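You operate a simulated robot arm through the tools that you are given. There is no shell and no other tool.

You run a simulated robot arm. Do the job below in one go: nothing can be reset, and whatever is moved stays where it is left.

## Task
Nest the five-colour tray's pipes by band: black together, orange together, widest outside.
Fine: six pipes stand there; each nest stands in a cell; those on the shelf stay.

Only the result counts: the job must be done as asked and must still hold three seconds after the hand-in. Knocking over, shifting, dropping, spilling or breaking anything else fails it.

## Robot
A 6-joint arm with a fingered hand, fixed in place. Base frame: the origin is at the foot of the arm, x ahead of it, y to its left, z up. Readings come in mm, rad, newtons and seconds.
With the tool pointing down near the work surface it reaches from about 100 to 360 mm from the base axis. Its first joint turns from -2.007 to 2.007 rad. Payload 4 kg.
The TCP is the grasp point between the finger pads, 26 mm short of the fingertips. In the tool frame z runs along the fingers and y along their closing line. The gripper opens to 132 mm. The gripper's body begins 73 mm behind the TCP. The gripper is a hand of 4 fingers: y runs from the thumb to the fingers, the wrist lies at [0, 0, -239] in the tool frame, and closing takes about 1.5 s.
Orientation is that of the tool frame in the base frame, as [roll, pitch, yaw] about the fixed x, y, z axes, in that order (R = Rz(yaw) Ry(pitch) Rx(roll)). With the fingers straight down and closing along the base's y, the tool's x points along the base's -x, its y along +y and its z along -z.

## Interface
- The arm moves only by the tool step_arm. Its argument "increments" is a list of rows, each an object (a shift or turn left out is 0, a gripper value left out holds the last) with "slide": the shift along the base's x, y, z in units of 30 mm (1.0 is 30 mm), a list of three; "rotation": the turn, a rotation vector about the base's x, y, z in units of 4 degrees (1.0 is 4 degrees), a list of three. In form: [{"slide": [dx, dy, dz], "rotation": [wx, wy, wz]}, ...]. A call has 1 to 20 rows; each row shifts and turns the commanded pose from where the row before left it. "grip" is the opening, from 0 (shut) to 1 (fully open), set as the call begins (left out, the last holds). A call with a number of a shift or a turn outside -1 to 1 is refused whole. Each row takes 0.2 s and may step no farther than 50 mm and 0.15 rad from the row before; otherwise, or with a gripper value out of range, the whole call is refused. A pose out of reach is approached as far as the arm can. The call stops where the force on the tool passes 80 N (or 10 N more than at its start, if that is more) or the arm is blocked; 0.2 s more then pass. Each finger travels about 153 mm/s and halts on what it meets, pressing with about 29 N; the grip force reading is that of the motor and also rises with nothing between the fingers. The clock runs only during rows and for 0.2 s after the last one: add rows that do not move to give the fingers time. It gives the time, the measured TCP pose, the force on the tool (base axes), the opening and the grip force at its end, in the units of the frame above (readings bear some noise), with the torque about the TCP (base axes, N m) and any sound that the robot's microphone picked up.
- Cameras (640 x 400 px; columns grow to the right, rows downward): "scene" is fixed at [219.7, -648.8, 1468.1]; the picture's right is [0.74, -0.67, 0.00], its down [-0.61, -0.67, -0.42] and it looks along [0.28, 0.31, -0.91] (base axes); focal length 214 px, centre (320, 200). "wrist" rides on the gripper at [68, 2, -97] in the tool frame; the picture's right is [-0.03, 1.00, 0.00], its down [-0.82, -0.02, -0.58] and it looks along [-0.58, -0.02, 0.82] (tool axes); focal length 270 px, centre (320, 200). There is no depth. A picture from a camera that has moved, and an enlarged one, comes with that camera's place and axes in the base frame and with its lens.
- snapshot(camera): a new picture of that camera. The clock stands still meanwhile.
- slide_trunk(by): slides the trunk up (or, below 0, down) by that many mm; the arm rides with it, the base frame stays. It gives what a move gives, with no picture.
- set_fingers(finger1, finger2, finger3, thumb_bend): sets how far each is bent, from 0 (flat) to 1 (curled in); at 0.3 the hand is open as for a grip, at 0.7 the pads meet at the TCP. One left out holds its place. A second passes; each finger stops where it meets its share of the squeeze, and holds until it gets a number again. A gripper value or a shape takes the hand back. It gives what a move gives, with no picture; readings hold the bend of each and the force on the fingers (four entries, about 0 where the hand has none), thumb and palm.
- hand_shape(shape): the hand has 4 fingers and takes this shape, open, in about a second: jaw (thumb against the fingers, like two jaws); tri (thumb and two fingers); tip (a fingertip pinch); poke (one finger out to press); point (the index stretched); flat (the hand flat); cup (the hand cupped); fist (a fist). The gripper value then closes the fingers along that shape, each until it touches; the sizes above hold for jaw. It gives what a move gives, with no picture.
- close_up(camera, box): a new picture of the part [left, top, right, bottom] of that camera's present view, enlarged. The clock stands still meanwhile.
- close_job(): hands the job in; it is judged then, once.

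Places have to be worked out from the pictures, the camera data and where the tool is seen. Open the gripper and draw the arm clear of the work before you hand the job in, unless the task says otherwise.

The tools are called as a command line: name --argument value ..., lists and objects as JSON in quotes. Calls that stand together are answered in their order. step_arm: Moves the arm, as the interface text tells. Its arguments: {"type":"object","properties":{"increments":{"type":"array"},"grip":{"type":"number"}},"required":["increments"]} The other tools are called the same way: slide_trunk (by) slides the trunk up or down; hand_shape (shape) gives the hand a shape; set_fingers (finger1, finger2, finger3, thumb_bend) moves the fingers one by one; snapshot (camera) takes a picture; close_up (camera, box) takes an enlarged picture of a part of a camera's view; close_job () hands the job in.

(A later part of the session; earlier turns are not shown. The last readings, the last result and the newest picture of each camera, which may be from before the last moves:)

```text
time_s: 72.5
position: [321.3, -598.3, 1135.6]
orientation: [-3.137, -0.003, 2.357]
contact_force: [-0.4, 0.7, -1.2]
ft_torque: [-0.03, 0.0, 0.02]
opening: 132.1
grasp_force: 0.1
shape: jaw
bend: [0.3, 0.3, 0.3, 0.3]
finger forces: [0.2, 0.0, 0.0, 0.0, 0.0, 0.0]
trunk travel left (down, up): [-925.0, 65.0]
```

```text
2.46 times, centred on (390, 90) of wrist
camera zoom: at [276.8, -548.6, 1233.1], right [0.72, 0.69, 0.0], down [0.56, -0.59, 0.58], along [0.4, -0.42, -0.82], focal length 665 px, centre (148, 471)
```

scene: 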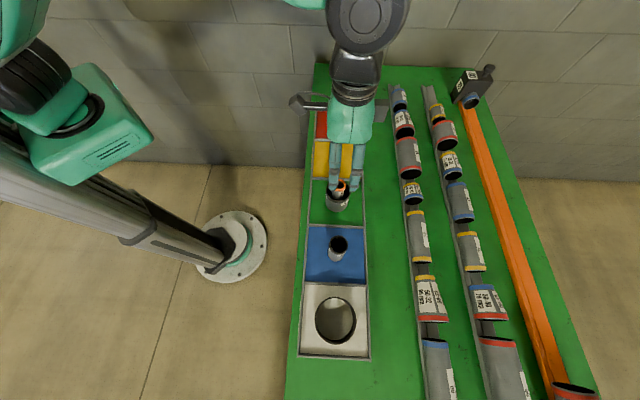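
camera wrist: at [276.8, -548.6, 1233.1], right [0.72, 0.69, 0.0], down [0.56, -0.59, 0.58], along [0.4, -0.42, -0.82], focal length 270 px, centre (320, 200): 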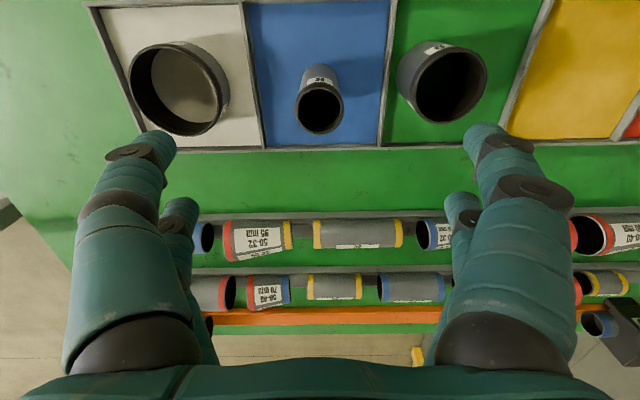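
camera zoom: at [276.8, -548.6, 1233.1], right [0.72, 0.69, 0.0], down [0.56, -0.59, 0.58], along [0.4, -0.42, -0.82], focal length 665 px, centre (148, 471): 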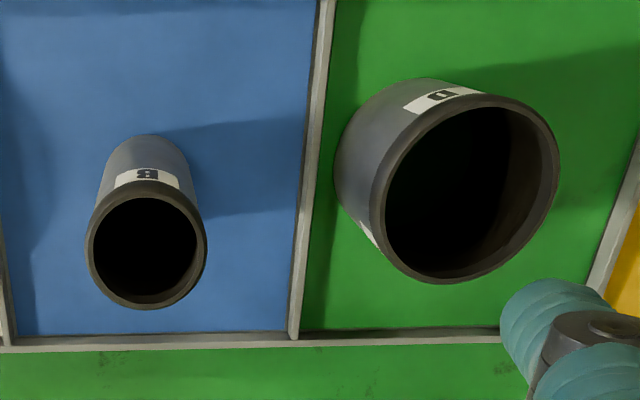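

E is roughly 35–40 mm tall (rim z≈948) near (214,-699), B is about 41 mm wide near the blue cell's centre, and D stands near (393,-513). I go over D and descend partway for a refined look.

step_arm --grip 0.8 --increments '[{"slide": [0.8, 0.95, 0]}, {"slide": [0.8, 0.95, 0]}, {"slide": [0.77, 0.95, 0]}, {"slide": [0, 0, -0.8]}, {"slide": [0, 0, -0.9]}, {"slide": [0, 0, -0.9]}, {}]'

snapshot --camera "wrist"

```text
time_s: 74.0
position: [394.4, -511.9, 1057.1]
orientation: [-3.138, -0.003, 2.355]
contact_force: [-0.8, -0.9, -0.2]
ft_torque: [0.01, 0.04, 0.02]
opening: 105.8
grasp_force: 0.0
shape: jaw
bend: [0.59, 0.59, 0.59, 0.44]
finger forces: [0.0, 0.0, 0.0, 0.1, 0.0, 0.1]
trunk travel left (down, up): [-925.0, 65.0]
```

```text
taken
camera wrist: at [348.9, -462.0, 1155.0], right [0.72, 0.69, 0.0], down [0.56, -0.59, 0.58], along [0.4, -0.42, -0.82], focal length 270 px, centre (320, 200)
```

wrist: 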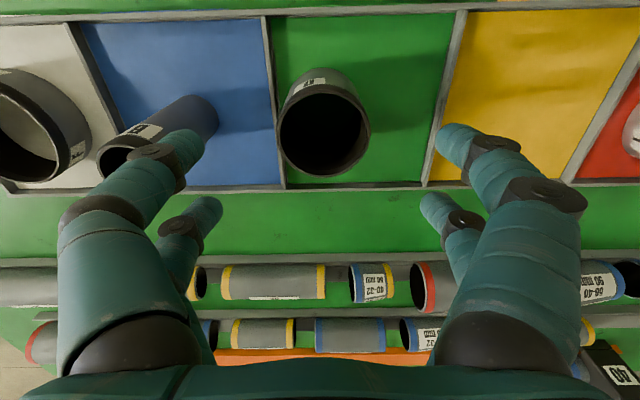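

D is centred within 3 mm. I correct and go down to TCP ≈983, where the tips are about 8 mm higher than E's rim level.

step_arm --increments '[{"slide": [-0.03, 0.1, -0.6]}, {"slide": [0, 0, -0.7]}, {"slide": [0, 0, -0.7]}, {"slide": [0, 0, -0.45]}, {}]'

snapshot --camera "wrist"

close_up --camera "scene" --box '[290, 150, 390, 250]'

```text
time_s: 75.2
position: [392.9, -508.5, 983.8]
orientation: [-3.138, -0.003, 2.355]
contact_force: [0.4, 0.4, 0.8]
ft_torque: [0.01, 0.0, 0.01]
opening: 105.8
grasp_force: 0.1
shape: jaw
bend: [0.59, 0.59, 0.59, 0.44]
finger forces: [0.0, 0.1, 0.1, 0.1, 0.0, 0.0]
trunk travel left (down, up): [-925.0, 65.0]
```

```text
taken
camera wrist: at [347.7, -458.8, 1080.7], right [0.72, 0.69, 0.0], down [0.56, -0.59, 0.58], along [0.4, -0.42, -0.82], focal length 270 px, centre (320, 200)
```

wrist: 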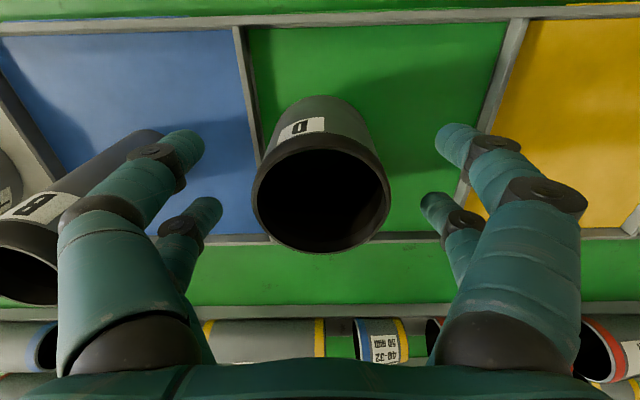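

```text
4.00 times, centred on (340, 200) of scene
camera zoom: at [219.7, -648.8, 1468.1], right [0.74, -0.67, 0.0], down [-0.61, -0.67, -0.42], along [0.28, 0.31, -0.91], focal length 858 px, centre (240, 200)
```

zoom: 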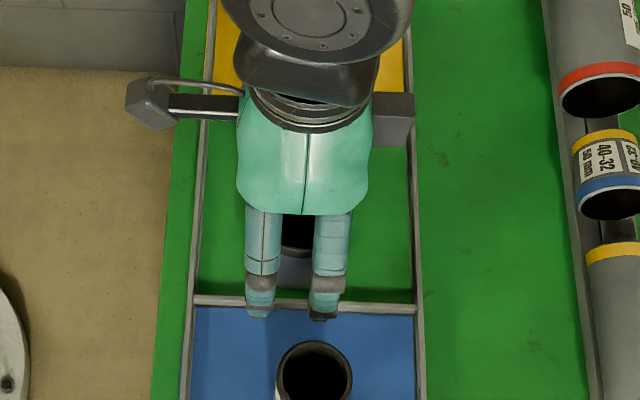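

D is centred at the TCP. I close on it.

step_arm --grip 0.25 --increments '[{}, {}, {}, {}, {}, {}, {}, {}]'

snapshot --camera "wrist"

```text
time_s: 77.0
position: [393.2, -508.4, 983.0]
orientation: [-3.139, -0.001, 2.357]
contact_force: [0.0, 0.3, 0.6]
ft_torque: [0.0, 0.02, 0.0]
opening: 42.4
grasp_force: 28.8
shape: jaw
bend: [0.74, 0.73, 0.73, 0.7]
finger forces: [26.3, 27.9, 26.2, 0.1, 25.1, 0.1]
trunk travel left (down, up): [-925.0, 65.0]
```

```text
taken
camera wrist: at [347.9, -459.0, 1080.8], right [0.72, 0.69, 0.0], down [0.56, -0.59, 0.58], along [0.4, -0.42, -0.82], focal length 270 px, centre (320, 200)
```

wrist: 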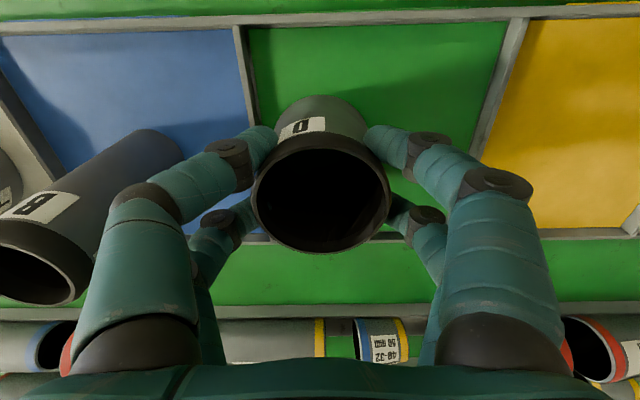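

D is held firmly by all four digits. I lift it 120 mm, so its bottom (~z 1032) clears the top of B (~z 1007).

step_arm --increments '[{"slide": [0, 0, 0.5]}, {"slide": [0, 0, 0.8]}, {"slide": [0, 0, 0.9]}, {"slide": [0, 0, 0.9]}, {"slide": [0, 0, 0.9]}, {}]'

snapshot --camera "wrist"

close_up --camera "scene" --box '[270, 130, 390, 270]'

```text
time_s: 78.5
position: [392.5, -507.4, 1104.0]
orientation: [-3.138, 0.0, 2.357]
contact_force: [0.0, 0.1, -3.1]
ft_torque: [0.03, -0.01, -0.06]
opening: 42.3
grasp_force: 28.5
shape: jaw
bend: [0.74, 0.73, 0.73, 0.7]
finger forces: [26.3, 27.9, 26.5, 0.0, 25.3, 0.1]
trunk travel left (down, up): [-925.0, 65.0]
```

```text
taken
camera wrist: at [347.1, -457.8, 1201.2], right [0.72, 0.69, 0.0], down [0.56, -0.59, 0.58], along [0.4, -0.42, -0.82], focal length 270 px, centre (320, 200)
```

wrist: 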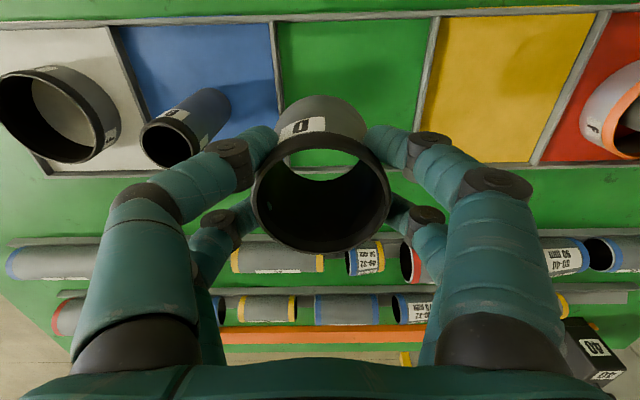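

```text
2.86 times, centred on (330, 200) of scene
camera zoom: at [219.7, -648.8, 1468.1], right [0.74, -0.67, 0.0], down [-0.61, -0.67, -0.42], along [0.28, 0.31, -0.91], focal length 613 px, centre (291, 200)
```

zoom: 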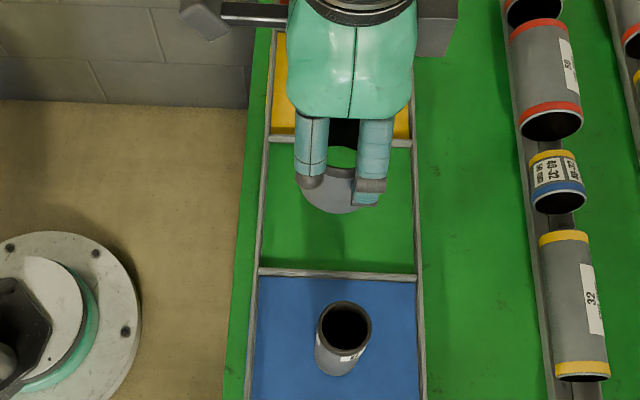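

D hangs upright; B's top triangulates to z≈1007, leaving about 25 mm of clearance. I carry D over to E, a little higher still on the way.

step_arm --increments '[{"slide": [-0.4, -0.43, 0.4]}, {"slide": [-0.8, -0.86, 0]}, {"slide": [-0.9, -0.97, 0]}, {"slide": [-0.9, -0.97, 0]}, {"slide": [-0.9, -0.97, 0]}, {"slide": [-0.9, -0.97, 0]}, {"slide": [-0.7, -0.75, 0]}, {"slide": [-0.43, -0.45, 0]}, {}, {}]'

snapshot --camera "wrist"

close_up --camera "scene" --box '[270, 250, 400, 380]'

```text
time_s: 80.7
position: [222.7, -661.5, 1115.6]
orientation: [-3.139, 0.001, 2.357]
contact_force: [-0.6, 1.5, -2.1]
ft_torque: [0.02, 0.02, -0.02]
opening: 42.0
grasp_force: 29.2
shape: jaw
bend: [0.74, 0.73, 0.73, 0.7]
finger forces: [25.8, 27.7, 26.9, 0.1, 25.5, 0.0]
out of reach, approached as far as the arm can: row 6, 7, 8
trunk travel left (down, up): [-925.0, 65.0]
```

```text
taken
camera wrist: at [175.8, -611.4, 1213.2], right [0.72, 0.69, 0.0], down [0.56, -0.59, 0.58], along [0.4, -0.42, -0.82], focal length 270 px, centre (320, 200)
```

wrist: 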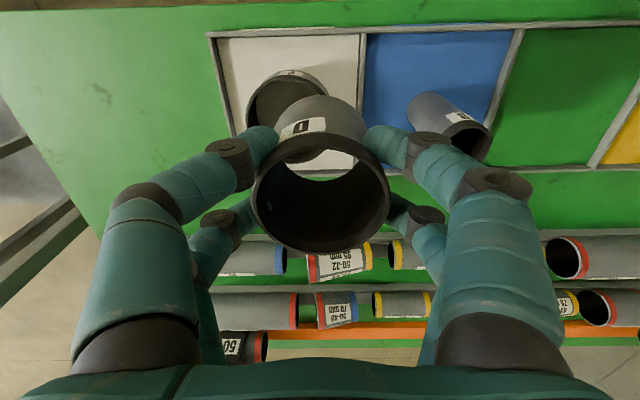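

```text
3.08 times, centred on (335, 315) of scene
camera zoom: at [219.7, -648.8, 1468.1], right [0.74, -0.67, 0.0], down [-0.61, -0.67, -0.42], along [0.28, 0.31, -0.91], focal length 660 px, centre (274, -154)
```

zoom: 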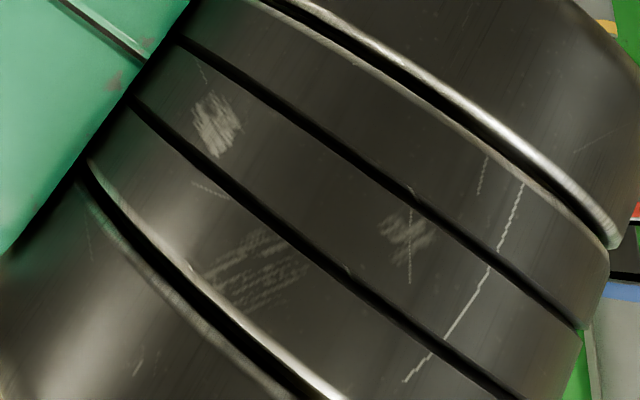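

The vertical hand cannot quite reach E (about 731 mm out). Instead I'll stand D back at the centre of the green cell, then fetch the low ring E with the hand tilted outward, and set it over D. I carry D back first.

step_arm --increments '[{"slide": [0.5, 0.43, 0]}, {"slide": [0.9, 0.77, 0]}, {"slide": [0.95, 0.81, 0]}, {"slide": [0.95, 0.81, 0]}, {"slide": [0.95, 0.81, 0]}, {"slide": [0.95, 0.81, 0]}, {"slide": [0.9, 0.77, 0]}, {"slide": [0.51, 0.44, 0]}, {}, {}]'

snapshot --camera "wrist"

```text
time_s: 82.8
position: [422.1, -491.2, 1115.0]
orientation: [-3.14, -0.002, 2.355]
contact_force: [-0.5, -0.3, -1.8]
ft_torque: [0.0, 0.03, 0.01]
opening: 41.8
grasp_force: 28.8
shape: jaw
bend: [0.74, 0.73, 0.73, 0.7]
finger forces: [25.0, 27.1, 27.2, 0.0, 25.6, 0.0]
trunk travel left (down, up): [-925.0, 65.0]
```

```text
taken
camera wrist: at [375.6, -442.6, 1211.6], right [0.72, 0.69, 0.0], down [0.56, -0.59, 0.58], along [0.4, -0.42, -0.82], focal length 270 px, centre (320, 200)
```

wrist: 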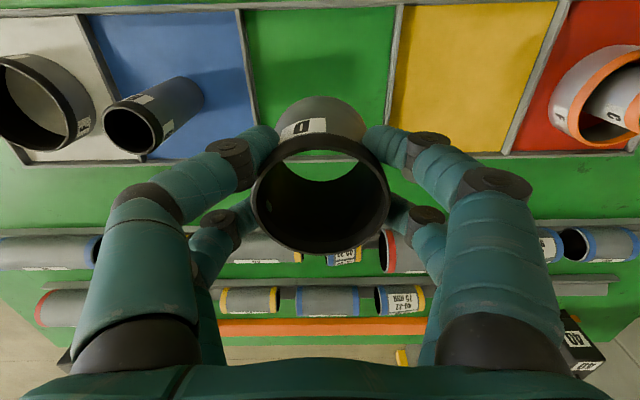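

D is over the middle of the green cell. I lower it to just above its earlier standing height.

step_arm --increments '[{"slide": [0, 0, -0.8]}, {"slide": [0, 0, -0.8]}, {"slide": [0, 0, -0.8]}, {"slide": [0, 0, -0.8]}, {"slide": [0, 0, -0.7]}, {"slide": [0, 0, -0.4]}, {}]'

step_arm --increments '[{"slide": [0, 0, -0.05]}, {}]'

```text
time_s: 84.5
position: [418.9, -492.1, 986.6]
orientation: [-3.139, -0.001, 2.357]
contact_force: [0.0, 0.4, -3.0]
ft_torque: [0.03, 0.03, -0.01]
opening: 41.5
grasp_force: 29.1
shape: jaw
bend: [0.74, 0.73, 0.73, 0.7]
finger forces: [25.1, 26.9, 27.4, 0.0, 25.7, 0.0]
trunk travel left (down, up): [-925.0, 65.0]
```

```text
time_s: 85.0
position: [417.9, -492.7, 986.5]
orientation: [-3.139, -0.001, 2.357]
contact_force: [-0.2, 0.4, -2.7]
ft_torque: [0.05, 0.02, -0.02]
opening: 41.5
grasp_force: 29.2
shape: jaw
bend: [0.74, 0.73, 0.73, 0.7]
finger forces: [25.0, 27.0, 27.4, 0.0, 25.9, 0.0]
trunk travel left (down, up): [-925.0, 65.0]
```

It is still hanging about 3 mm up. I lower in 1 mm steps until the weight comes off.

step_arm --increments '[{"slide": [0, 0, -0.04]}, {"slide": [0, 0, -0.04]}, {}]'

```text
time_s: 85.8
position: [419.8, -491.6, 982.1]
orientation: [-3.139, -0.002, 2.357]
contact_force: [0.2, 0.7, -3.0]
ft_torque: [-0.02, -0.02, 0.05]
opening: 41.3
grasp_force: 28.8
shape: jaw
bend: [0.74, 0.73, 0.73, 0.7]
finger forces: [25.0, 26.9, 27.3, 0.0, 25.9, 0.1]
trunk travel left (down, up): [-925.0, 65.0]
```

step_arm --increments '[{"slide": [0, 0, -0.04]}, {}]'

close_up --camera "scene" --box '[290, 150, 390, 230]'

```text
time_s: 86.5
position: [419.9, -491.9, 982.9]
orientation: [-3.138, -0.001, 2.356]
contact_force: [-0.2, 0.3, -0.4]
ft_torque: [0.03, 0.02, -0.02]
opening: 41.6
grasp_force: 29.2
shape: jaw
bend: [0.74, 0.73, 0.73, 0.7]
finger forces: [25.1, 27.1, 27.3, 0.0, 26.0, 0.0]
trunk travel left (down, up): [-925.0, 65.0]
```

```text
5.00 times, centred on (340, 190) of scene
camera zoom: at [219.7, -648.8, 1468.1], right [0.74, -0.67, 0.0], down [-0.61, -0.67, -0.42], along [0.28, 0.31, -0.91], focal length 1072 px, centre (220, 250)
```

zoom: 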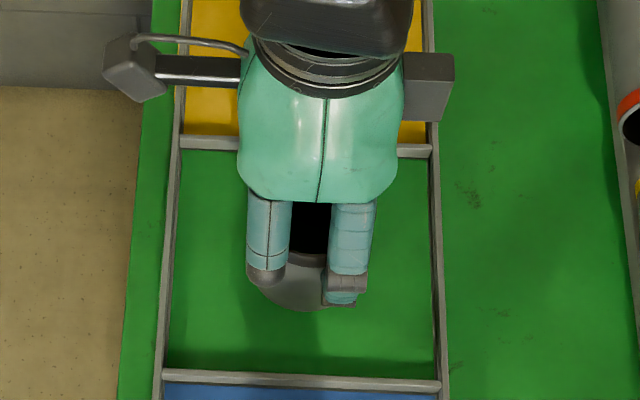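

The weight is off the tool, so D stands. I open, check, then rise.

step_arm --grip 0.75 --increments '[{}, {}, {}, {}, {}]'

snapshot --camera "wrist"

step_arm --increments '[{"slide": [0, 0, 0.4]}, {"slide": [0, 0, 0.8]}, {"slide": [0, 0, 0.9]}, {"slide": [0, 0, 0.9]}, {"slide": [0, 0, 0.3]}, {}]'

snapshot --camera "wrist"

```text
time_s: 87.7
position: [421.7, -492.7, 981.5]
orientation: [-3.138, -0.001, 2.357]
contact_force: [-0.4, 0.0, 0.0]
ft_torque: [0.05, 0.0, -0.01]
opening: 98.6
grasp_force: 0.0
shape: jaw
bend: [0.64, 0.64, 0.64, 0.51]
finger forces: [0.0, 0.0, 0.0, 0.1, 0.0, 0.0]
trunk travel left (down, up): [-925.0, 65.0]
```

```text
taken
camera wrist: at [374.8, -442.5, 1080.0], right [0.72, 0.69, 0.0], down [0.56, -0.59, 0.58], along [0.4, -0.42, -0.82], focal length 270 px, centre (320, 200)
```

wrist: 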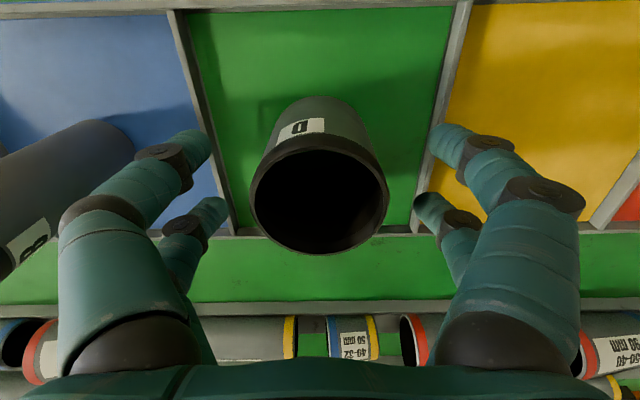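

```text
time_s: 89.0
position: [419.9, -492.9, 1081.3]
orientation: [-3.137, -0.002, 2.355]
contact_force: [-0.3, 0.2, -0.2]
ft_torque: [-0.01, 0.05, 0.01]
opening: 98.9
grasp_force: 0.2
shape: jaw
bend: [0.64, 0.64, 0.64, 0.51]
finger forces: [0.0, 0.1, 0.0, 0.0, 0.0, 0.0]
trunk travel left (down, up): [-925.0, 65.0]
```

```text
taken
camera wrist: at [374.1, -442.6, 1178.7], right [0.72, 0.69, 0.0], down [0.56, -0.59, 0.58], along [0.4, -0.42, -0.82], focal length 270 px, centre (320, 200)
```

wrist: 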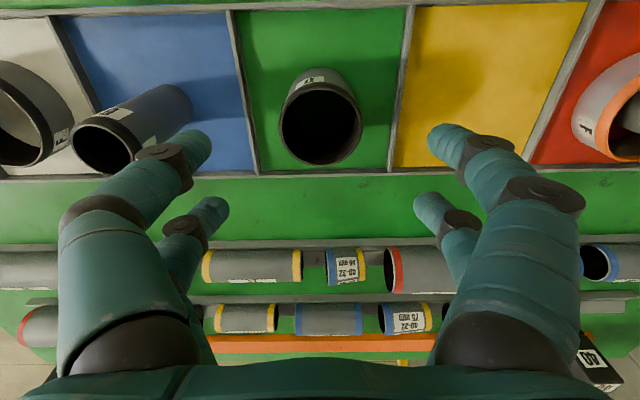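

D stands at the centre of the green cell, near (420,-492). Now I tilt the hand 12° outward about its closing axis, while travelling high over B towards E, with the opening at 0.9.

step_arm --grip 0.9 --increments '[{"slide": [0, 0, 0.3], "rotation": [-0.53, -0.53, 0]}, {"slide": [-0.9, -0.9, 0], "rotation": [-0.53, -0.53, 0]}, {"slide": [-0.95, -0.95, 0], "rotation": [-0.53, -0.53, 0]}, {"slide": [-0.95, -0.95, 0], "rotation": [-0.53, -0.53, 0]}, {"slide": [-0.95, -0.95, 0]}, {"slide": [-0.95, -0.95, 0]}, {"slide": [-0.95, -0.95, 0]}, {"slide": [-0.8, -0.85, 0]}, {"slide": [-0.4, -0.4, 0]}, {}, {}]'

snapshot --camera "wrist"

```text
time_s: 91.5
position: [212.8, -697.9, 1089.8]
orientation: [-3.137, 0.208, 2.356]
contact_force: [-0.7, 0.0, -0.6]
ft_torque: [0.01, 0.04, -0.02]
opening: 118.5
grasp_force: 0.0
shape: jaw
bend: [0.48, 0.48, 0.48, 0.33]
finger forces: [0.0, 0.1, 0.0, 0.0, 0.1, 0.0]
trunk travel left (down, up): [-925.0, 65.0]
```

```text
taken
camera wrist: at [153.7, -635.7, 1171.8], right [0.72, 0.69, 0.0], down [0.47, -0.49, 0.73], along [0.51, -0.53, -0.68], focal length 270 px, centre (320, 200)
```

wrist: 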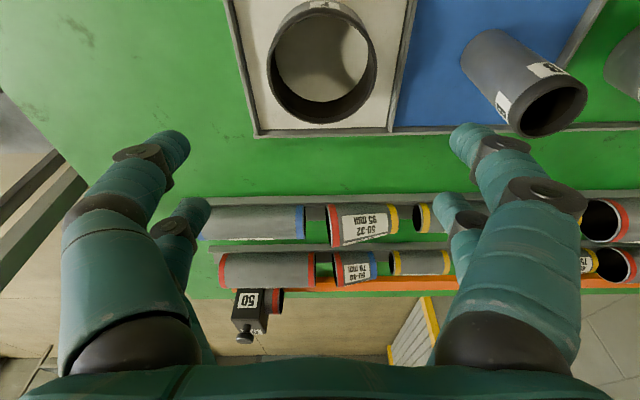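

E shows about 88 mm wide at (214,-696), well under the hand. I adjust by 1.5 mm and descend partway.

step_arm --increments '[{"slide": [0.05, 0.05, -0.6]}, {"slide": [0, 0, -0.8]}, {"slide": [0, 0, -0.8]}, {"slide": [0, 0, -0.8]}, {"slide": [0, 0, -0.5]}, {}]'

snapshot --camera "wrist"

```text
time_s: 92.8
position: [215.9, -696.8, 983.3]
orientation: [-3.139, 0.208, 2.357]
contact_force: [-0.1, 0.1, -0.2]
ft_torque: [-0.05, 0.03, 0.02]
opening: 118.8
grasp_force: 0.1
shape: jaw
bend: [0.48, 0.48, 0.48, 0.33]
finger forces: [0.0, 0.1, 0.1, 0.0, 0.0, 0.0]
trunk travel left (down, up): [-925.0, 65.0]
```

```text
taken
camera wrist: at [156.9, -634.0, 1065.6], right [0.72, 0.69, 0.0], down [0.47, -0.49, 0.73], along [0.51, -0.53, -0.68], focal length 270 px, centre (320, 200)
```

wrist: 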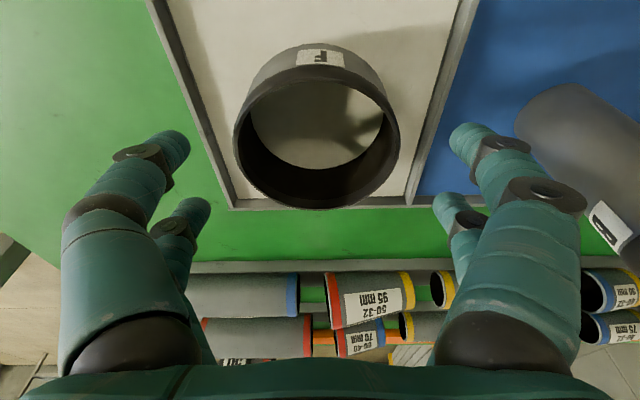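

E's rim is at z≈944, centred within 3 mm. I correct, narrow the opening to 0.84 to miss the cell walls, and descend further.

step_arm --grip 0.84 --increments '[{"slide": [-0.07, 0.08, 0]}, {}, {"slide": [0, 0, -0.4]}, {"slide": [0, 0, -0.4]}, {}]'

snapshot --camera "wrist"

snapshot --camera "scene"

```text
time_s: 94.0
position: [213.8, -695.1, 961.0]
orientation: [-3.138, 0.208, 2.356]
contact_force: [-1.2, -0.4, -0.3]
ft_torque: [-0.02, -0.07, -0.02]
opening: 111.2
grasp_force: 0.1
shape: jaw
bend: [0.55, 0.55, 0.55, 0.39]
finger forces: [0.1, 0.0, 0.0, 0.1, 0.1, 0.1]
trunk travel left (down, up): [-925.0, 65.0]
```

```text
taken
camera wrist: at [155.6, -632.4, 1042.5], right [0.72, 0.69, 0.0], down [0.47, -0.49, 0.73], along [0.51, -0.53, -0.68], focal length 270 px, centre (320, 200)
```

wrist: 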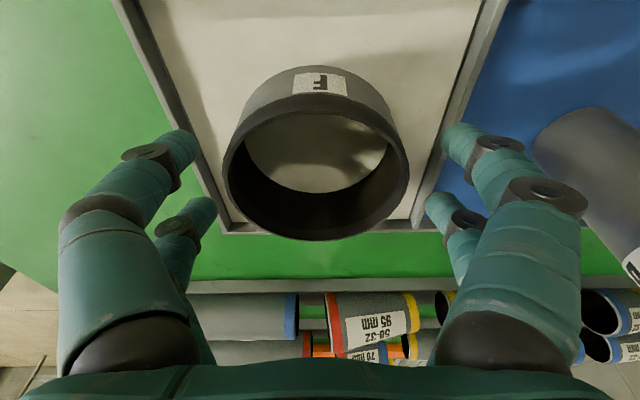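

```text
taken
```

scene: 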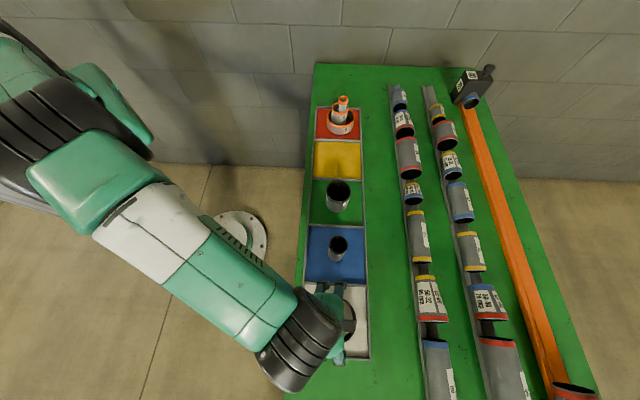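

E is centred to within 1 mm. I descend the last 10 mm and close on the ring.

step_arm --increments '[{"slide": [0, 0, -0.17]}, {"slide": [0, 0, -0.17]}, {}]'

step_arm --grip 0.45 --increments '[{}, {}, {}, {}, {}, {}, {}]'

snapshot --camera "wrist"

```text
time_s: 94.8
position: [214.7, -696.3, 951.7]
orientation: [-3.137, 0.209, 2.355]
contact_force: [0.4, -0.4, 0.0]
ft_torque: [-0.01, 0.03, -0.01]
opening: 111.1
grasp_force: 0.1
shape: jaw
bend: [0.55, 0.55, 0.55, 0.39]
finger forces: [0.0, 0.1, 0.0, 0.0, 0.0, 0.1]
trunk travel left (down, up): [-925.0, 65.0]
```

```text
time_s: 96.5
position: [214.4, -696.0, 950.6]
orientation: [-3.139, 0.208, 2.355]
contact_force: [0.6, -2.0, -0.3]
ft_torque: [0.05, 0.03, -0.01]
opening: 74.3
grasp_force: 28.8
shape: jaw
bend: [0.72, 0.72, 0.71, 0.7]
finger forces: [26.7, 26.4, 26.3, 0.0, 26.3, 0.0]
trunk travel left (down, up): [-925.0, 65.0]
```

```text
taken
camera wrist: at [155.7, -632.5, 1032.6], right [0.72, 0.69, 0.0], down [0.47, -0.49, 0.73], along [0.51, -0.53, -0.68], focal length 270 px, centre (320, 200)
```

wrist: 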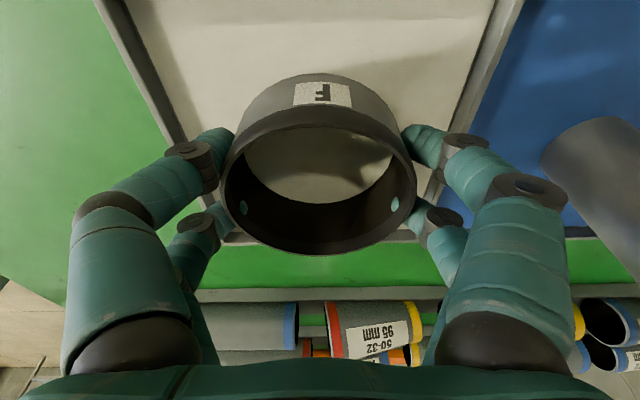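

E is held firmly by all four digits. I lift it 120 mm and check before travelling.

step_arm --increments '[{"slide": [0, 0, 0.4]}, {"slide": [0, 0, 0.7]}, {"slide": [0, 0, 0.9]}, {"slide": [0, 0, 0.9]}, {"slide": [0, 0, 0.8]}, {"slide": [0, 0, 0.3]}, {}]'

snapshot --camera "wrist"

snapshot --camera "scene"

```text
time_s: 98.0
position: [212.6, -695.7, 1070.7]
orientation: [-3.137, 0.208, 2.356]
contact_force: [-0.3, 0.2, -1.8]
ft_torque: [-0.02, 0.0, -0.01]
opening: 73.9
grasp_force: 29.1
shape: jaw
bend: [0.72, 0.72, 0.71, 0.7]
finger forces: [26.9, 26.6, 26.3, 0.0, 26.2, 0.0]
trunk travel left (down, up): [-925.0, 65.0]
```

```text
taken
camera wrist: at [154.6, -632.5, 1152.1], right [0.72, 0.69, 0.0], down [0.47, -0.49, 0.73], along [0.51, -0.53, -0.68], focal length 270 px, centre (320, 200)
```

wrist: 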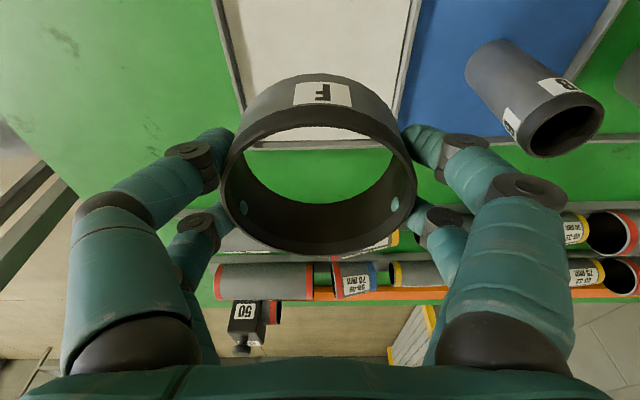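

```text
taken
```

scene: 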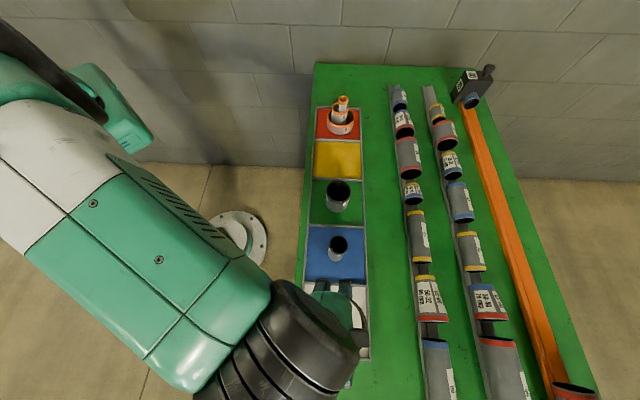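

E hangs level on the tool. I carry it over B at a safe height to D in the green cell.

step_arm --increments '[{"slide": [0.2, 0.2, 0.3]}, {"slide": [0.8, 0.78, 0]}, {"slide": [0.95, 0.92, 0]}, {"slide": [0.95, 0.92, 0]}, {"slide": [0.95, 0.92, 0]}, {"slide": [0.95, 0.92, 0]}, {"slide": [0.95, 0.92, 0]}, {"slide": [0.8, 0.78, 0]}, {"slide": [0.4, 0.4, 0]}, {}, {}]'

snapshot --camera "wrist"

close_up --camera "scene" --box '[280, 130, 400, 280]'

```text
time_s: 100.5
position: [421.5, -495.1, 1078.9]
orientation: [-3.137, 0.208, 2.355]
contact_force: [-0.1, 0.3, -1.9]
ft_torque: [-0.02, 0.01, 0.02]
opening: 74.2
grasp_force: 28.9
shape: jaw
bend: [0.72, 0.72, 0.71, 0.7]
finger forces: [27.0, 26.8, 26.4, 0.0, 26.4, 0.0]
trunk travel left (down, up): [-925.0, 65.0]
```

```text
taken
camera wrist: at [363.1, -430.9, 1161.4], right [0.72, 0.69, 0.0], down [0.47, -0.49, 0.73], along [0.51, -0.53, -0.68], focal length 270 px, centre (320, 200)
```

wrist: 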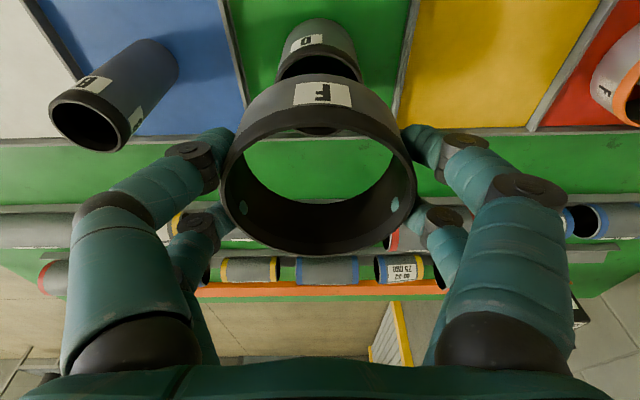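

```text
2.67 times, centred on (340, 205) of scene
camera zoom: at [219.7, -648.8, 1468.1], right [0.74, -0.67, 0.0], down [-0.61, -0.67, -0.42], along [0.28, 0.31, -0.91], focal length 572 px, centre (267, 187)
```

zoom: 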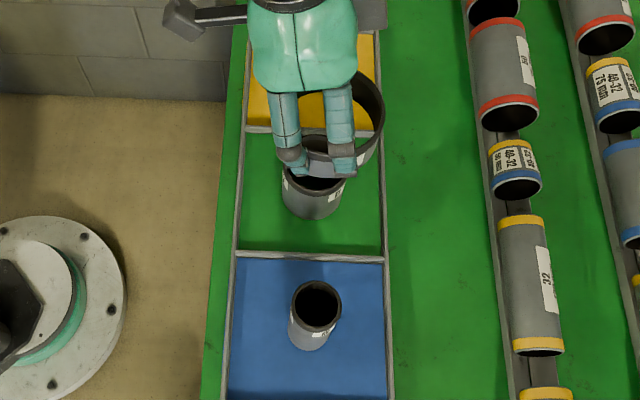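

E is over D, centred to about 2 mm by my reckoning. I lower to just above D's rim and check.

step_arm --increments '[{"slide": [0, 0, -0.6]}, {"slide": [0, 0, -0.6]}, {"slide": [0, 0, -0.3]}, {}]'

snapshot --camera "wrist"

close_up --camera "scene" --box '[290, 140, 390, 240]'

```text
time_s: 101.5
position: [422.5, -494.2, 1033.6]
orientation: [-3.139, 0.207, 2.356]
contact_force: [-0.1, 0.2, -2.5]
ft_torque: [-0.04, 0.0, 0.0]
opening: 74.3
grasp_force: 29.0
shape: jaw
bend: [0.72, 0.72, 0.71, 0.7]
finger forces: [27.0, 26.7, 26.4, 0.0, 26.5, 0.0]
trunk travel left (down, up): [-925.0, 65.0]
```

```text
taken
camera wrist: at [362.4, -431.1, 1115.5], right [0.72, 0.69, 0.0], down [0.47, -0.49, 0.73], along [0.51, -0.53, -0.68], focal length 270 px, centre (320, 200)
```

wrist: 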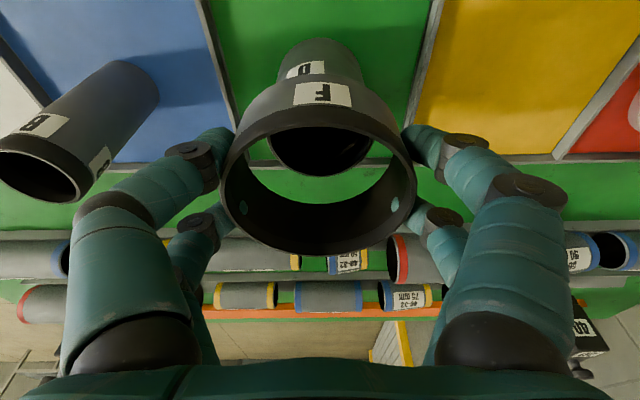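

```text
4.00 times, centred on (340, 190) of scene
camera zoom: at [219.7, -648.8, 1468.1], right [0.74, -0.67, 0.0], down [-0.61, -0.67, -0.42], along [0.28, 0.31, -0.91], focal length 858 px, centre (240, 240)
```

zoom: 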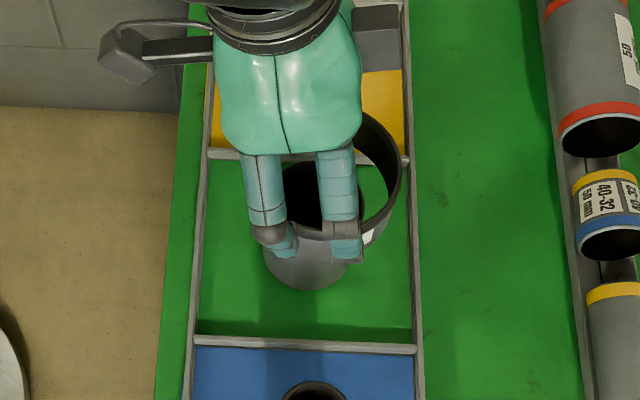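

D's rim and E's centre agree to about 1.5 mm. I lower E around D to nearly its standing height.

step_arm --increments '[{"slide": [0, 0, -0.5]}, {"slide": [0, 0, -0.6]}, {"slide": [0, 0, -0.6]}, {"slide": [0, 0, -0.6]}, {"slide": [0, 0, -0.4]}, {"slide": [0, 0, -0.04]}, {}]'

snapshot --camera "wrist"

```text
time_s: 103.0
position: [422.2, -491.7, 952.1]
orientation: [-3.138, 0.209, 2.358]
contact_force: [-0.1, -0.1, -1.7]
ft_torque: [0.0, 0.01, 0.01]
opening: 73.7
grasp_force: 29.3
shape: jaw
bend: [0.72, 0.72, 0.71, 0.7]
finger forces: [27.0, 26.9, 26.5, 0.0, 26.5, 0.1]
trunk travel left (down, up): [-925.0, 65.0]
```

```text
taken
camera wrist: at [363.5, -429.9, 1032.9], right [0.72, 0.69, 0.0], down [0.47, -0.49, 0.73], along [0.51, -0.53, -0.68], focal length 270 px, centre (320, 200)
```

wrist: 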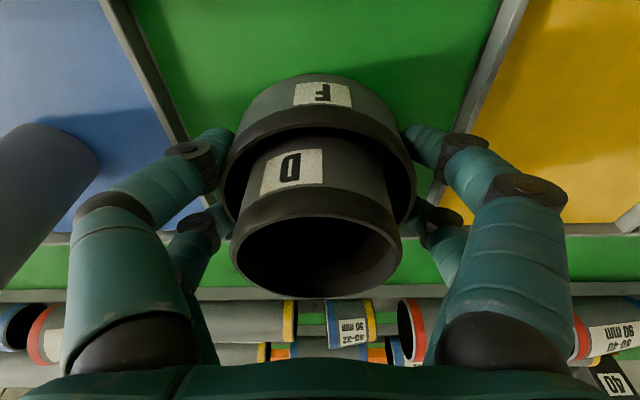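

E surrounds D and still hangs a millimetre or two. I lower in tiny steps until the weight comes off.

step_arm --increments '[{"slide": [0, 0, -0.04]}, {}]'

step_arm --increments '[{"slide": [0, 0, -0.03]}, {}]'

```text
time_s: 103.7
position: [422.1, -493.0, 951.9]
orientation: [-3.137, 0.209, 2.356]
contact_force: [1.2, -1.8, 1.4]
ft_torque: [0.03, 0.1, -0.02]
opening: 73.7
grasp_force: 29.1
shape: jaw
bend: [0.72, 0.72, 0.71, 0.7]
finger forces: [27.2, 27.0, 26.8, 0.0, 27.0, 0.0]
trunk travel left (down, up): [-925.0, 65.0]
```

```text
time_s: 104.2
position: [423.4, -491.9, 951.4]
orientation: [-3.137, 0.211, 2.356]
contact_force: [1.3, -0.3, 8.7]
ft_torque: [-0.06, 0.15, 0.03]
opening: 73.6
grasp_force: 29.3
shape: jaw
bend: [0.72, 0.72, 0.71, 0.7]
finger forces: [27.7, 27.3, 26.9, 0.1, 27.6, 0.0]
trunk travel left (down, up): [-925.0, 65.0]
```

E is on the floor (the force turned to +8.7 N). I open to 0.84 and then rise.

step_arm --grip 0.84 --increments '[{}, {}, {}, {}, {}]'

step_arm --increments '[{"slide": [0, 0, 0.3]}, {"slide": [0, 0, 0.6]}, {"slide": [0, 0, 0.9]}, {"slide": [0, 0, 0.9]}, {"slide": [0, 0, 0.9]}, {"slide": [0, 0, 0.9]}, {"slide": [0, 0, 0.5]}, {}]'

snapshot --camera "wrist"

close_up --camera "scene" --box '[290, 150, 390, 270]'

```text
time_s: 105.5
position: [422.0, -492.5, 949.4]
orientation: [-3.138, 0.208, 2.357]
contact_force: [0.3, -1.1, 0.1]
ft_torque: [-0.05, -0.02, -0.01]
opening: 110.8
grasp_force: 0.0
shape: jaw
bend: [0.55, 0.55, 0.55, 0.4]
finger forces: [0.0, 0.0, 0.0, 0.1, 0.1, 0.0]
trunk travel left (down, up): [-925.0, 65.0]
```

```text
time_s: 107.2
position: [422.3, -493.2, 1100.6]
orientation: [-3.139, 0.209, 2.356]
contact_force: [0.2, 0.3, 0.6]
ft_torque: [0.0, 0.01, -0.01]
opening: 110.9
grasp_force: 0.1
shape: jaw
bend: [0.55, 0.55, 0.55, 0.4]
finger forces: [0.0, 0.0, 0.0, 0.1, 0.0, 0.2]
trunk travel left (down, up): [-925.0, 65.0]
```

```text
taken
camera wrist: at [363.4, -429.4, 1181.3], right [0.72, 0.69, 0.0], down [0.47, -0.49, 0.73], along [0.51, -0.53, -0.68], focal length 270 px, centre (320, 200)
```

wrist: 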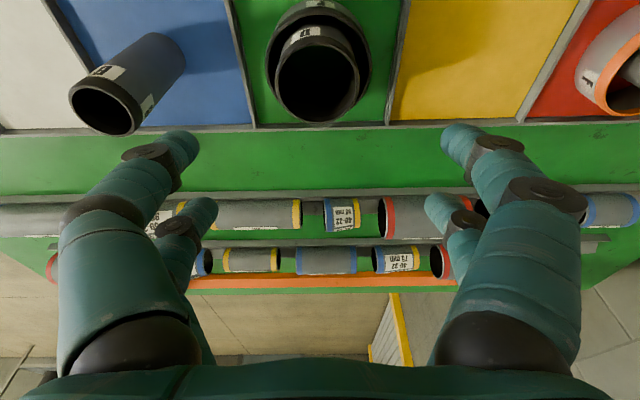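

```text
3.33 times, centred on (340, 210) of scene
camera zoom: at [219.7, -648.8, 1468.1], right [0.74, -0.67, 0.0], down [-0.61, -0.67, -0.42], along [0.28, 0.31, -0.91], focal length 715 px, centre (253, 167)
```

zoom: 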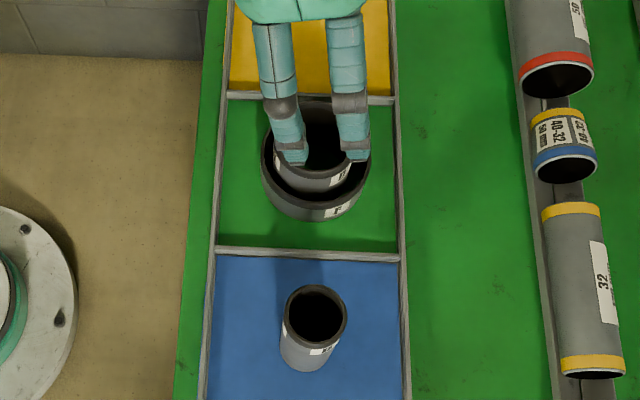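

The black ring and D are nested in the green cell. Now I level the hand and go over B.

step_arm --increments '[{"slide": [-0.5, -0.5, 0], "rotation": [0.53, 0.53, 0]}, {"slide": [-0.8, -0.8, 0], "rotation": [0.53, 0.53, 0]}, {"slide": [-0.8, -0.85, 0], "rotation": [0.53, 0.53, 0]}, {"slide": [-0.8, -0.85, 0], "rotation": [0.53, 0.53, 0]}, {"slide": [-0.6, -0.62, 0]}, {}]'

snapshot --camera "wrist"

close_up --camera "wrist" --box '[250, 30, 390, 170]'

```text
time_s: 108.7
position: [316.2, -599.9, 1099.4]
orientation: [-3.137, -0.001, 2.355]
contact_force: [-0.3, 0.6, 0.4]
ft_torque: [-0.01, 0.02, -0.02]
opening: 110.7
grasp_force: 0.0
shape: jaw
bend: [0.55, 0.55, 0.55, 0.4]
finger forces: [0.1, 0.0, 0.0, 0.0, 0.1, 0.0]
trunk travel left (down, up): [-925.0, 65.0]
```

```text
taken
camera wrist: at [271.4, -551.2, 1197.4], right [0.72, 0.69, 0.0], down [0.56, -0.59, 0.58], along [0.4, -0.42, -0.82], focal length 270 px, centre (320, 200)
```

wrist: 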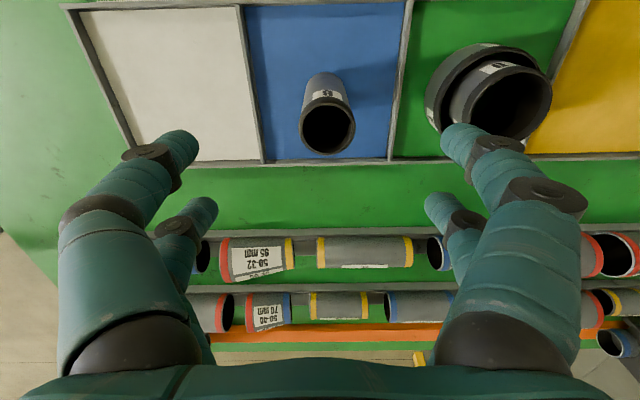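

```text
2.86 times, centred on (320, 100) of wrist
camera zoom: at [271.4, -551.2, 1197.4], right [0.72, 0.69, 0.0], down [0.56, -0.59, 0.58], along [0.4, -0.42, -0.82], focal length 772 px, centre (320, 486)
```

zoom: 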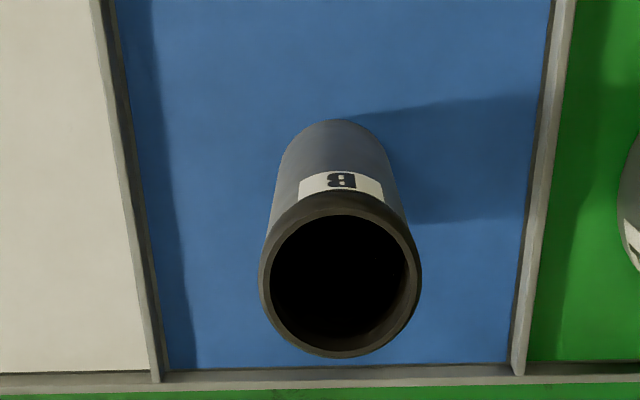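

B reads 40.7 mm wide with its rim at z≈1007.5, at about (320,-598). I centre on it and descend to TCP ≈1012, so that the tips (≈986) will stay above D's rim when B is inserted.

step_arm --grip 0.65 --increments '[{"slide": [0.12, 0.07, -0.6]}, {"slide": [0, 0, -0.7]}, {"slide": [0, 0, -0.7]}, {"slide": [0, 0, -0.5]}, {}]'

snapshot --camera "wrist"

```text
time_s: 109.8
position: [321.8, -598.4, 1026.5]
orientation: [-3.137, -0.002, 2.356]
contact_force: [0.3, 0.3, 0.1]
ft_torque: [-0.06, 0.01, -0.02]
opening: 85.9
grasp_force: 0.0
shape: jaw
bend: [0.7, 0.7, 0.7, 0.64]
finger forces: [0.0, 0.0, 0.0, 0.0, 0.0, 0.0]
trunk travel left (down, up): [-925.0, 65.0]
```

```text
taken
camera wrist: at [275.9, -548.9, 1123.9], right [0.72, 0.69, 0.0], down [0.56, -0.59, 0.58], along [0.4, -0.42, -0.82], focal length 270 px, centre (320, 200)
```

wrist: 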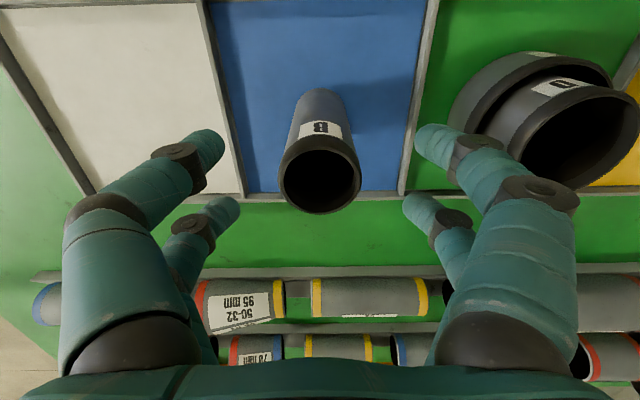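

B is centred within about 1 mm. I descend the last 14 mm and close.

step_arm --increments '[{"slide": [-0.03, 0.03, -0.24]}, {"slide": [0, 0, -0.24]}, {}]'

step_arm --grip 0.05 --increments '[{}, {}, {}, {}, {}, {}, {}, {}]'

snapshot --camera "wrist"

close_up --camera "scene" --box '[290, 190, 390, 290]'

```text
time_s: 110.7
position: [320.7, -597.1, 1011.6]
orientation: [-3.139, -0.001, 2.356]
contact_force: [0.1, 0.1, -0.2]
ft_torque: [-0.01, 0.0, 0.01]
opening: 86.4
grasp_force: 0.0
shape: jaw
bend: [0.7, 0.7, 0.7, 0.64]
finger forces: [0.0, 0.1, 0.1, 0.0, 0.0, 0.0]
trunk travel left (down, up): [-925.0, 65.0]
```

```text
time_s: 112.5
position: [320.6, -599.0, 1010.4]
orientation: [-3.137, -0.002, 2.357]
contact_force: [0.1, -0.1, -0.1]
ft_torque: [0.02, 0.02, 0.02]
opening: 13.4
grasp_force: 28.8
shape: jaw
bend: [0.72, 0.72, 0.72, 0.7]
finger forces: [26.0, 29.5, 24.7, 0.0, 22.3, 0.0]
trunk travel left (down, up): [-925.0, 65.0]
```

```text
taken
camera wrist: at [275.0, -548.4, 1109.0], right [0.72, 0.69, 0.0], down [0.56, -0.59, 0.58], along [0.4, -0.42, -0.82], focal length 270 px, centre (320, 200)
```

wrist: 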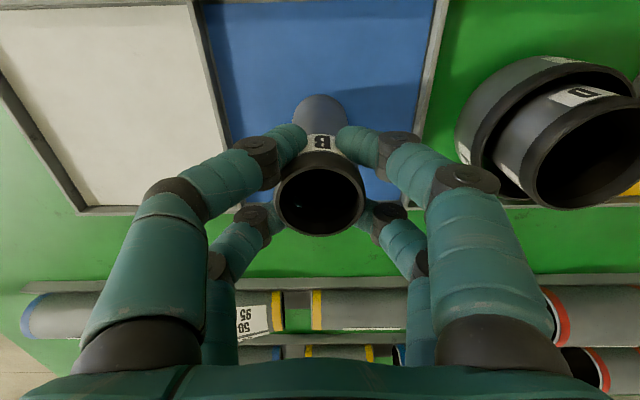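

```text
4.00 times, centred on (340, 240) of scene
camera zoom: at [219.7, -648.8, 1468.1], right [0.74, -0.67, 0.0], down [-0.61, -0.67, -0.42], along [0.28, 0.31, -0.91], focal length 858 px, centre (240, 40)
```

zoom: 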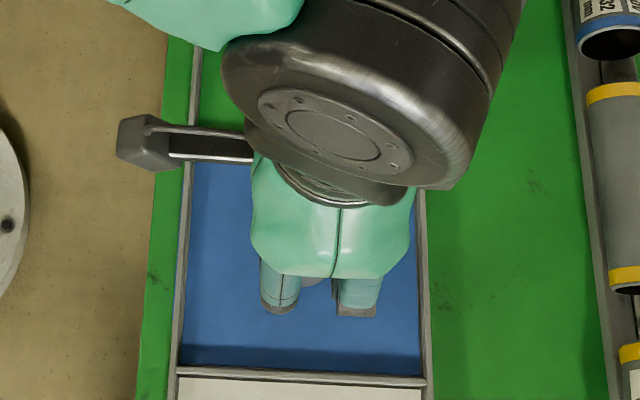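

B is held by four contacts (22–29 N). I lift it gently and check.

step_arm --increments '[{"slide": [0, 0, 0.3]}, {"slide": [0, 0, 0.6]}, {"slide": [0, 0, 0.8]}, {"slide": [0, 0, 0.8]}, {"slide": [0, 0, 0.5]}, {}]'

snapshot --camera "wrist"

close_up --camera "scene" --box '[290, 170, 390, 290]'

```text
time_s: 113.8
position: [319.6, -597.1, 1100.1]
orientation: [-3.139, 0.0, 2.356]
contact_force: [0.8, -0.3, -1.7]
ft_torque: [-0.02, 0.0, 0.04]
opening: 13.3
grasp_force: 28.8
shape: jaw
bend: [0.72, 0.72, 0.72, 0.7]
finger forces: [27.1, 30.3, 25.7, 0.0, 23.1, 0.1]
trunk travel left (down, up): [-925.0, 65.0]
```

```text
taken
camera wrist: at [274.9, -548.2, 1198.1], right [0.72, 0.69, 0.0], down [0.56, -0.59, 0.58], along [0.4, -0.42, -0.82], focal length 270 px, centre (320, 200)
```

wrist: 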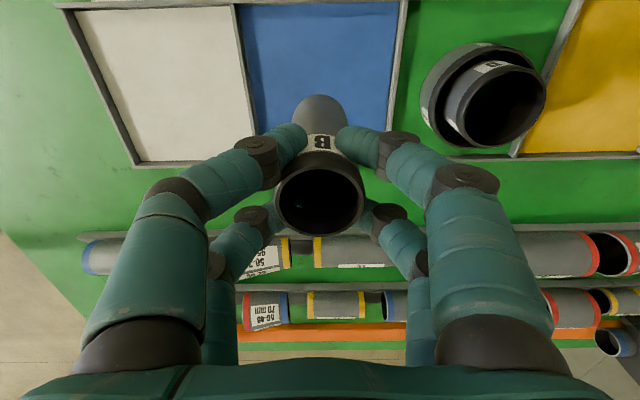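

```text
3.33 times, centred on (340, 230) of scene
camera zoom: at [219.7, -648.8, 1468.1], right [0.74, -0.67, 0.0], down [-0.61, -0.67, -0.42], along [0.28, 0.31, -0.91], focal length 715 px, centre (253, 100)
```

zoom: 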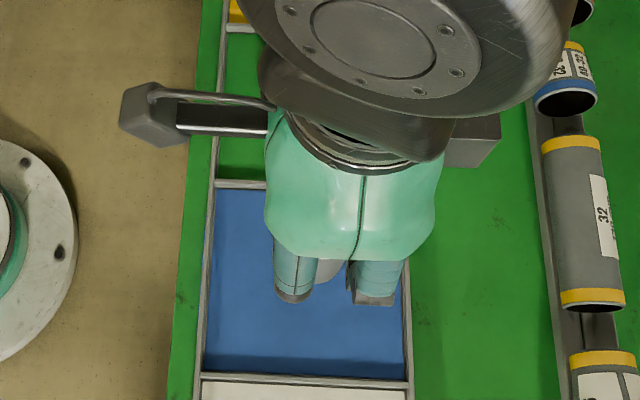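

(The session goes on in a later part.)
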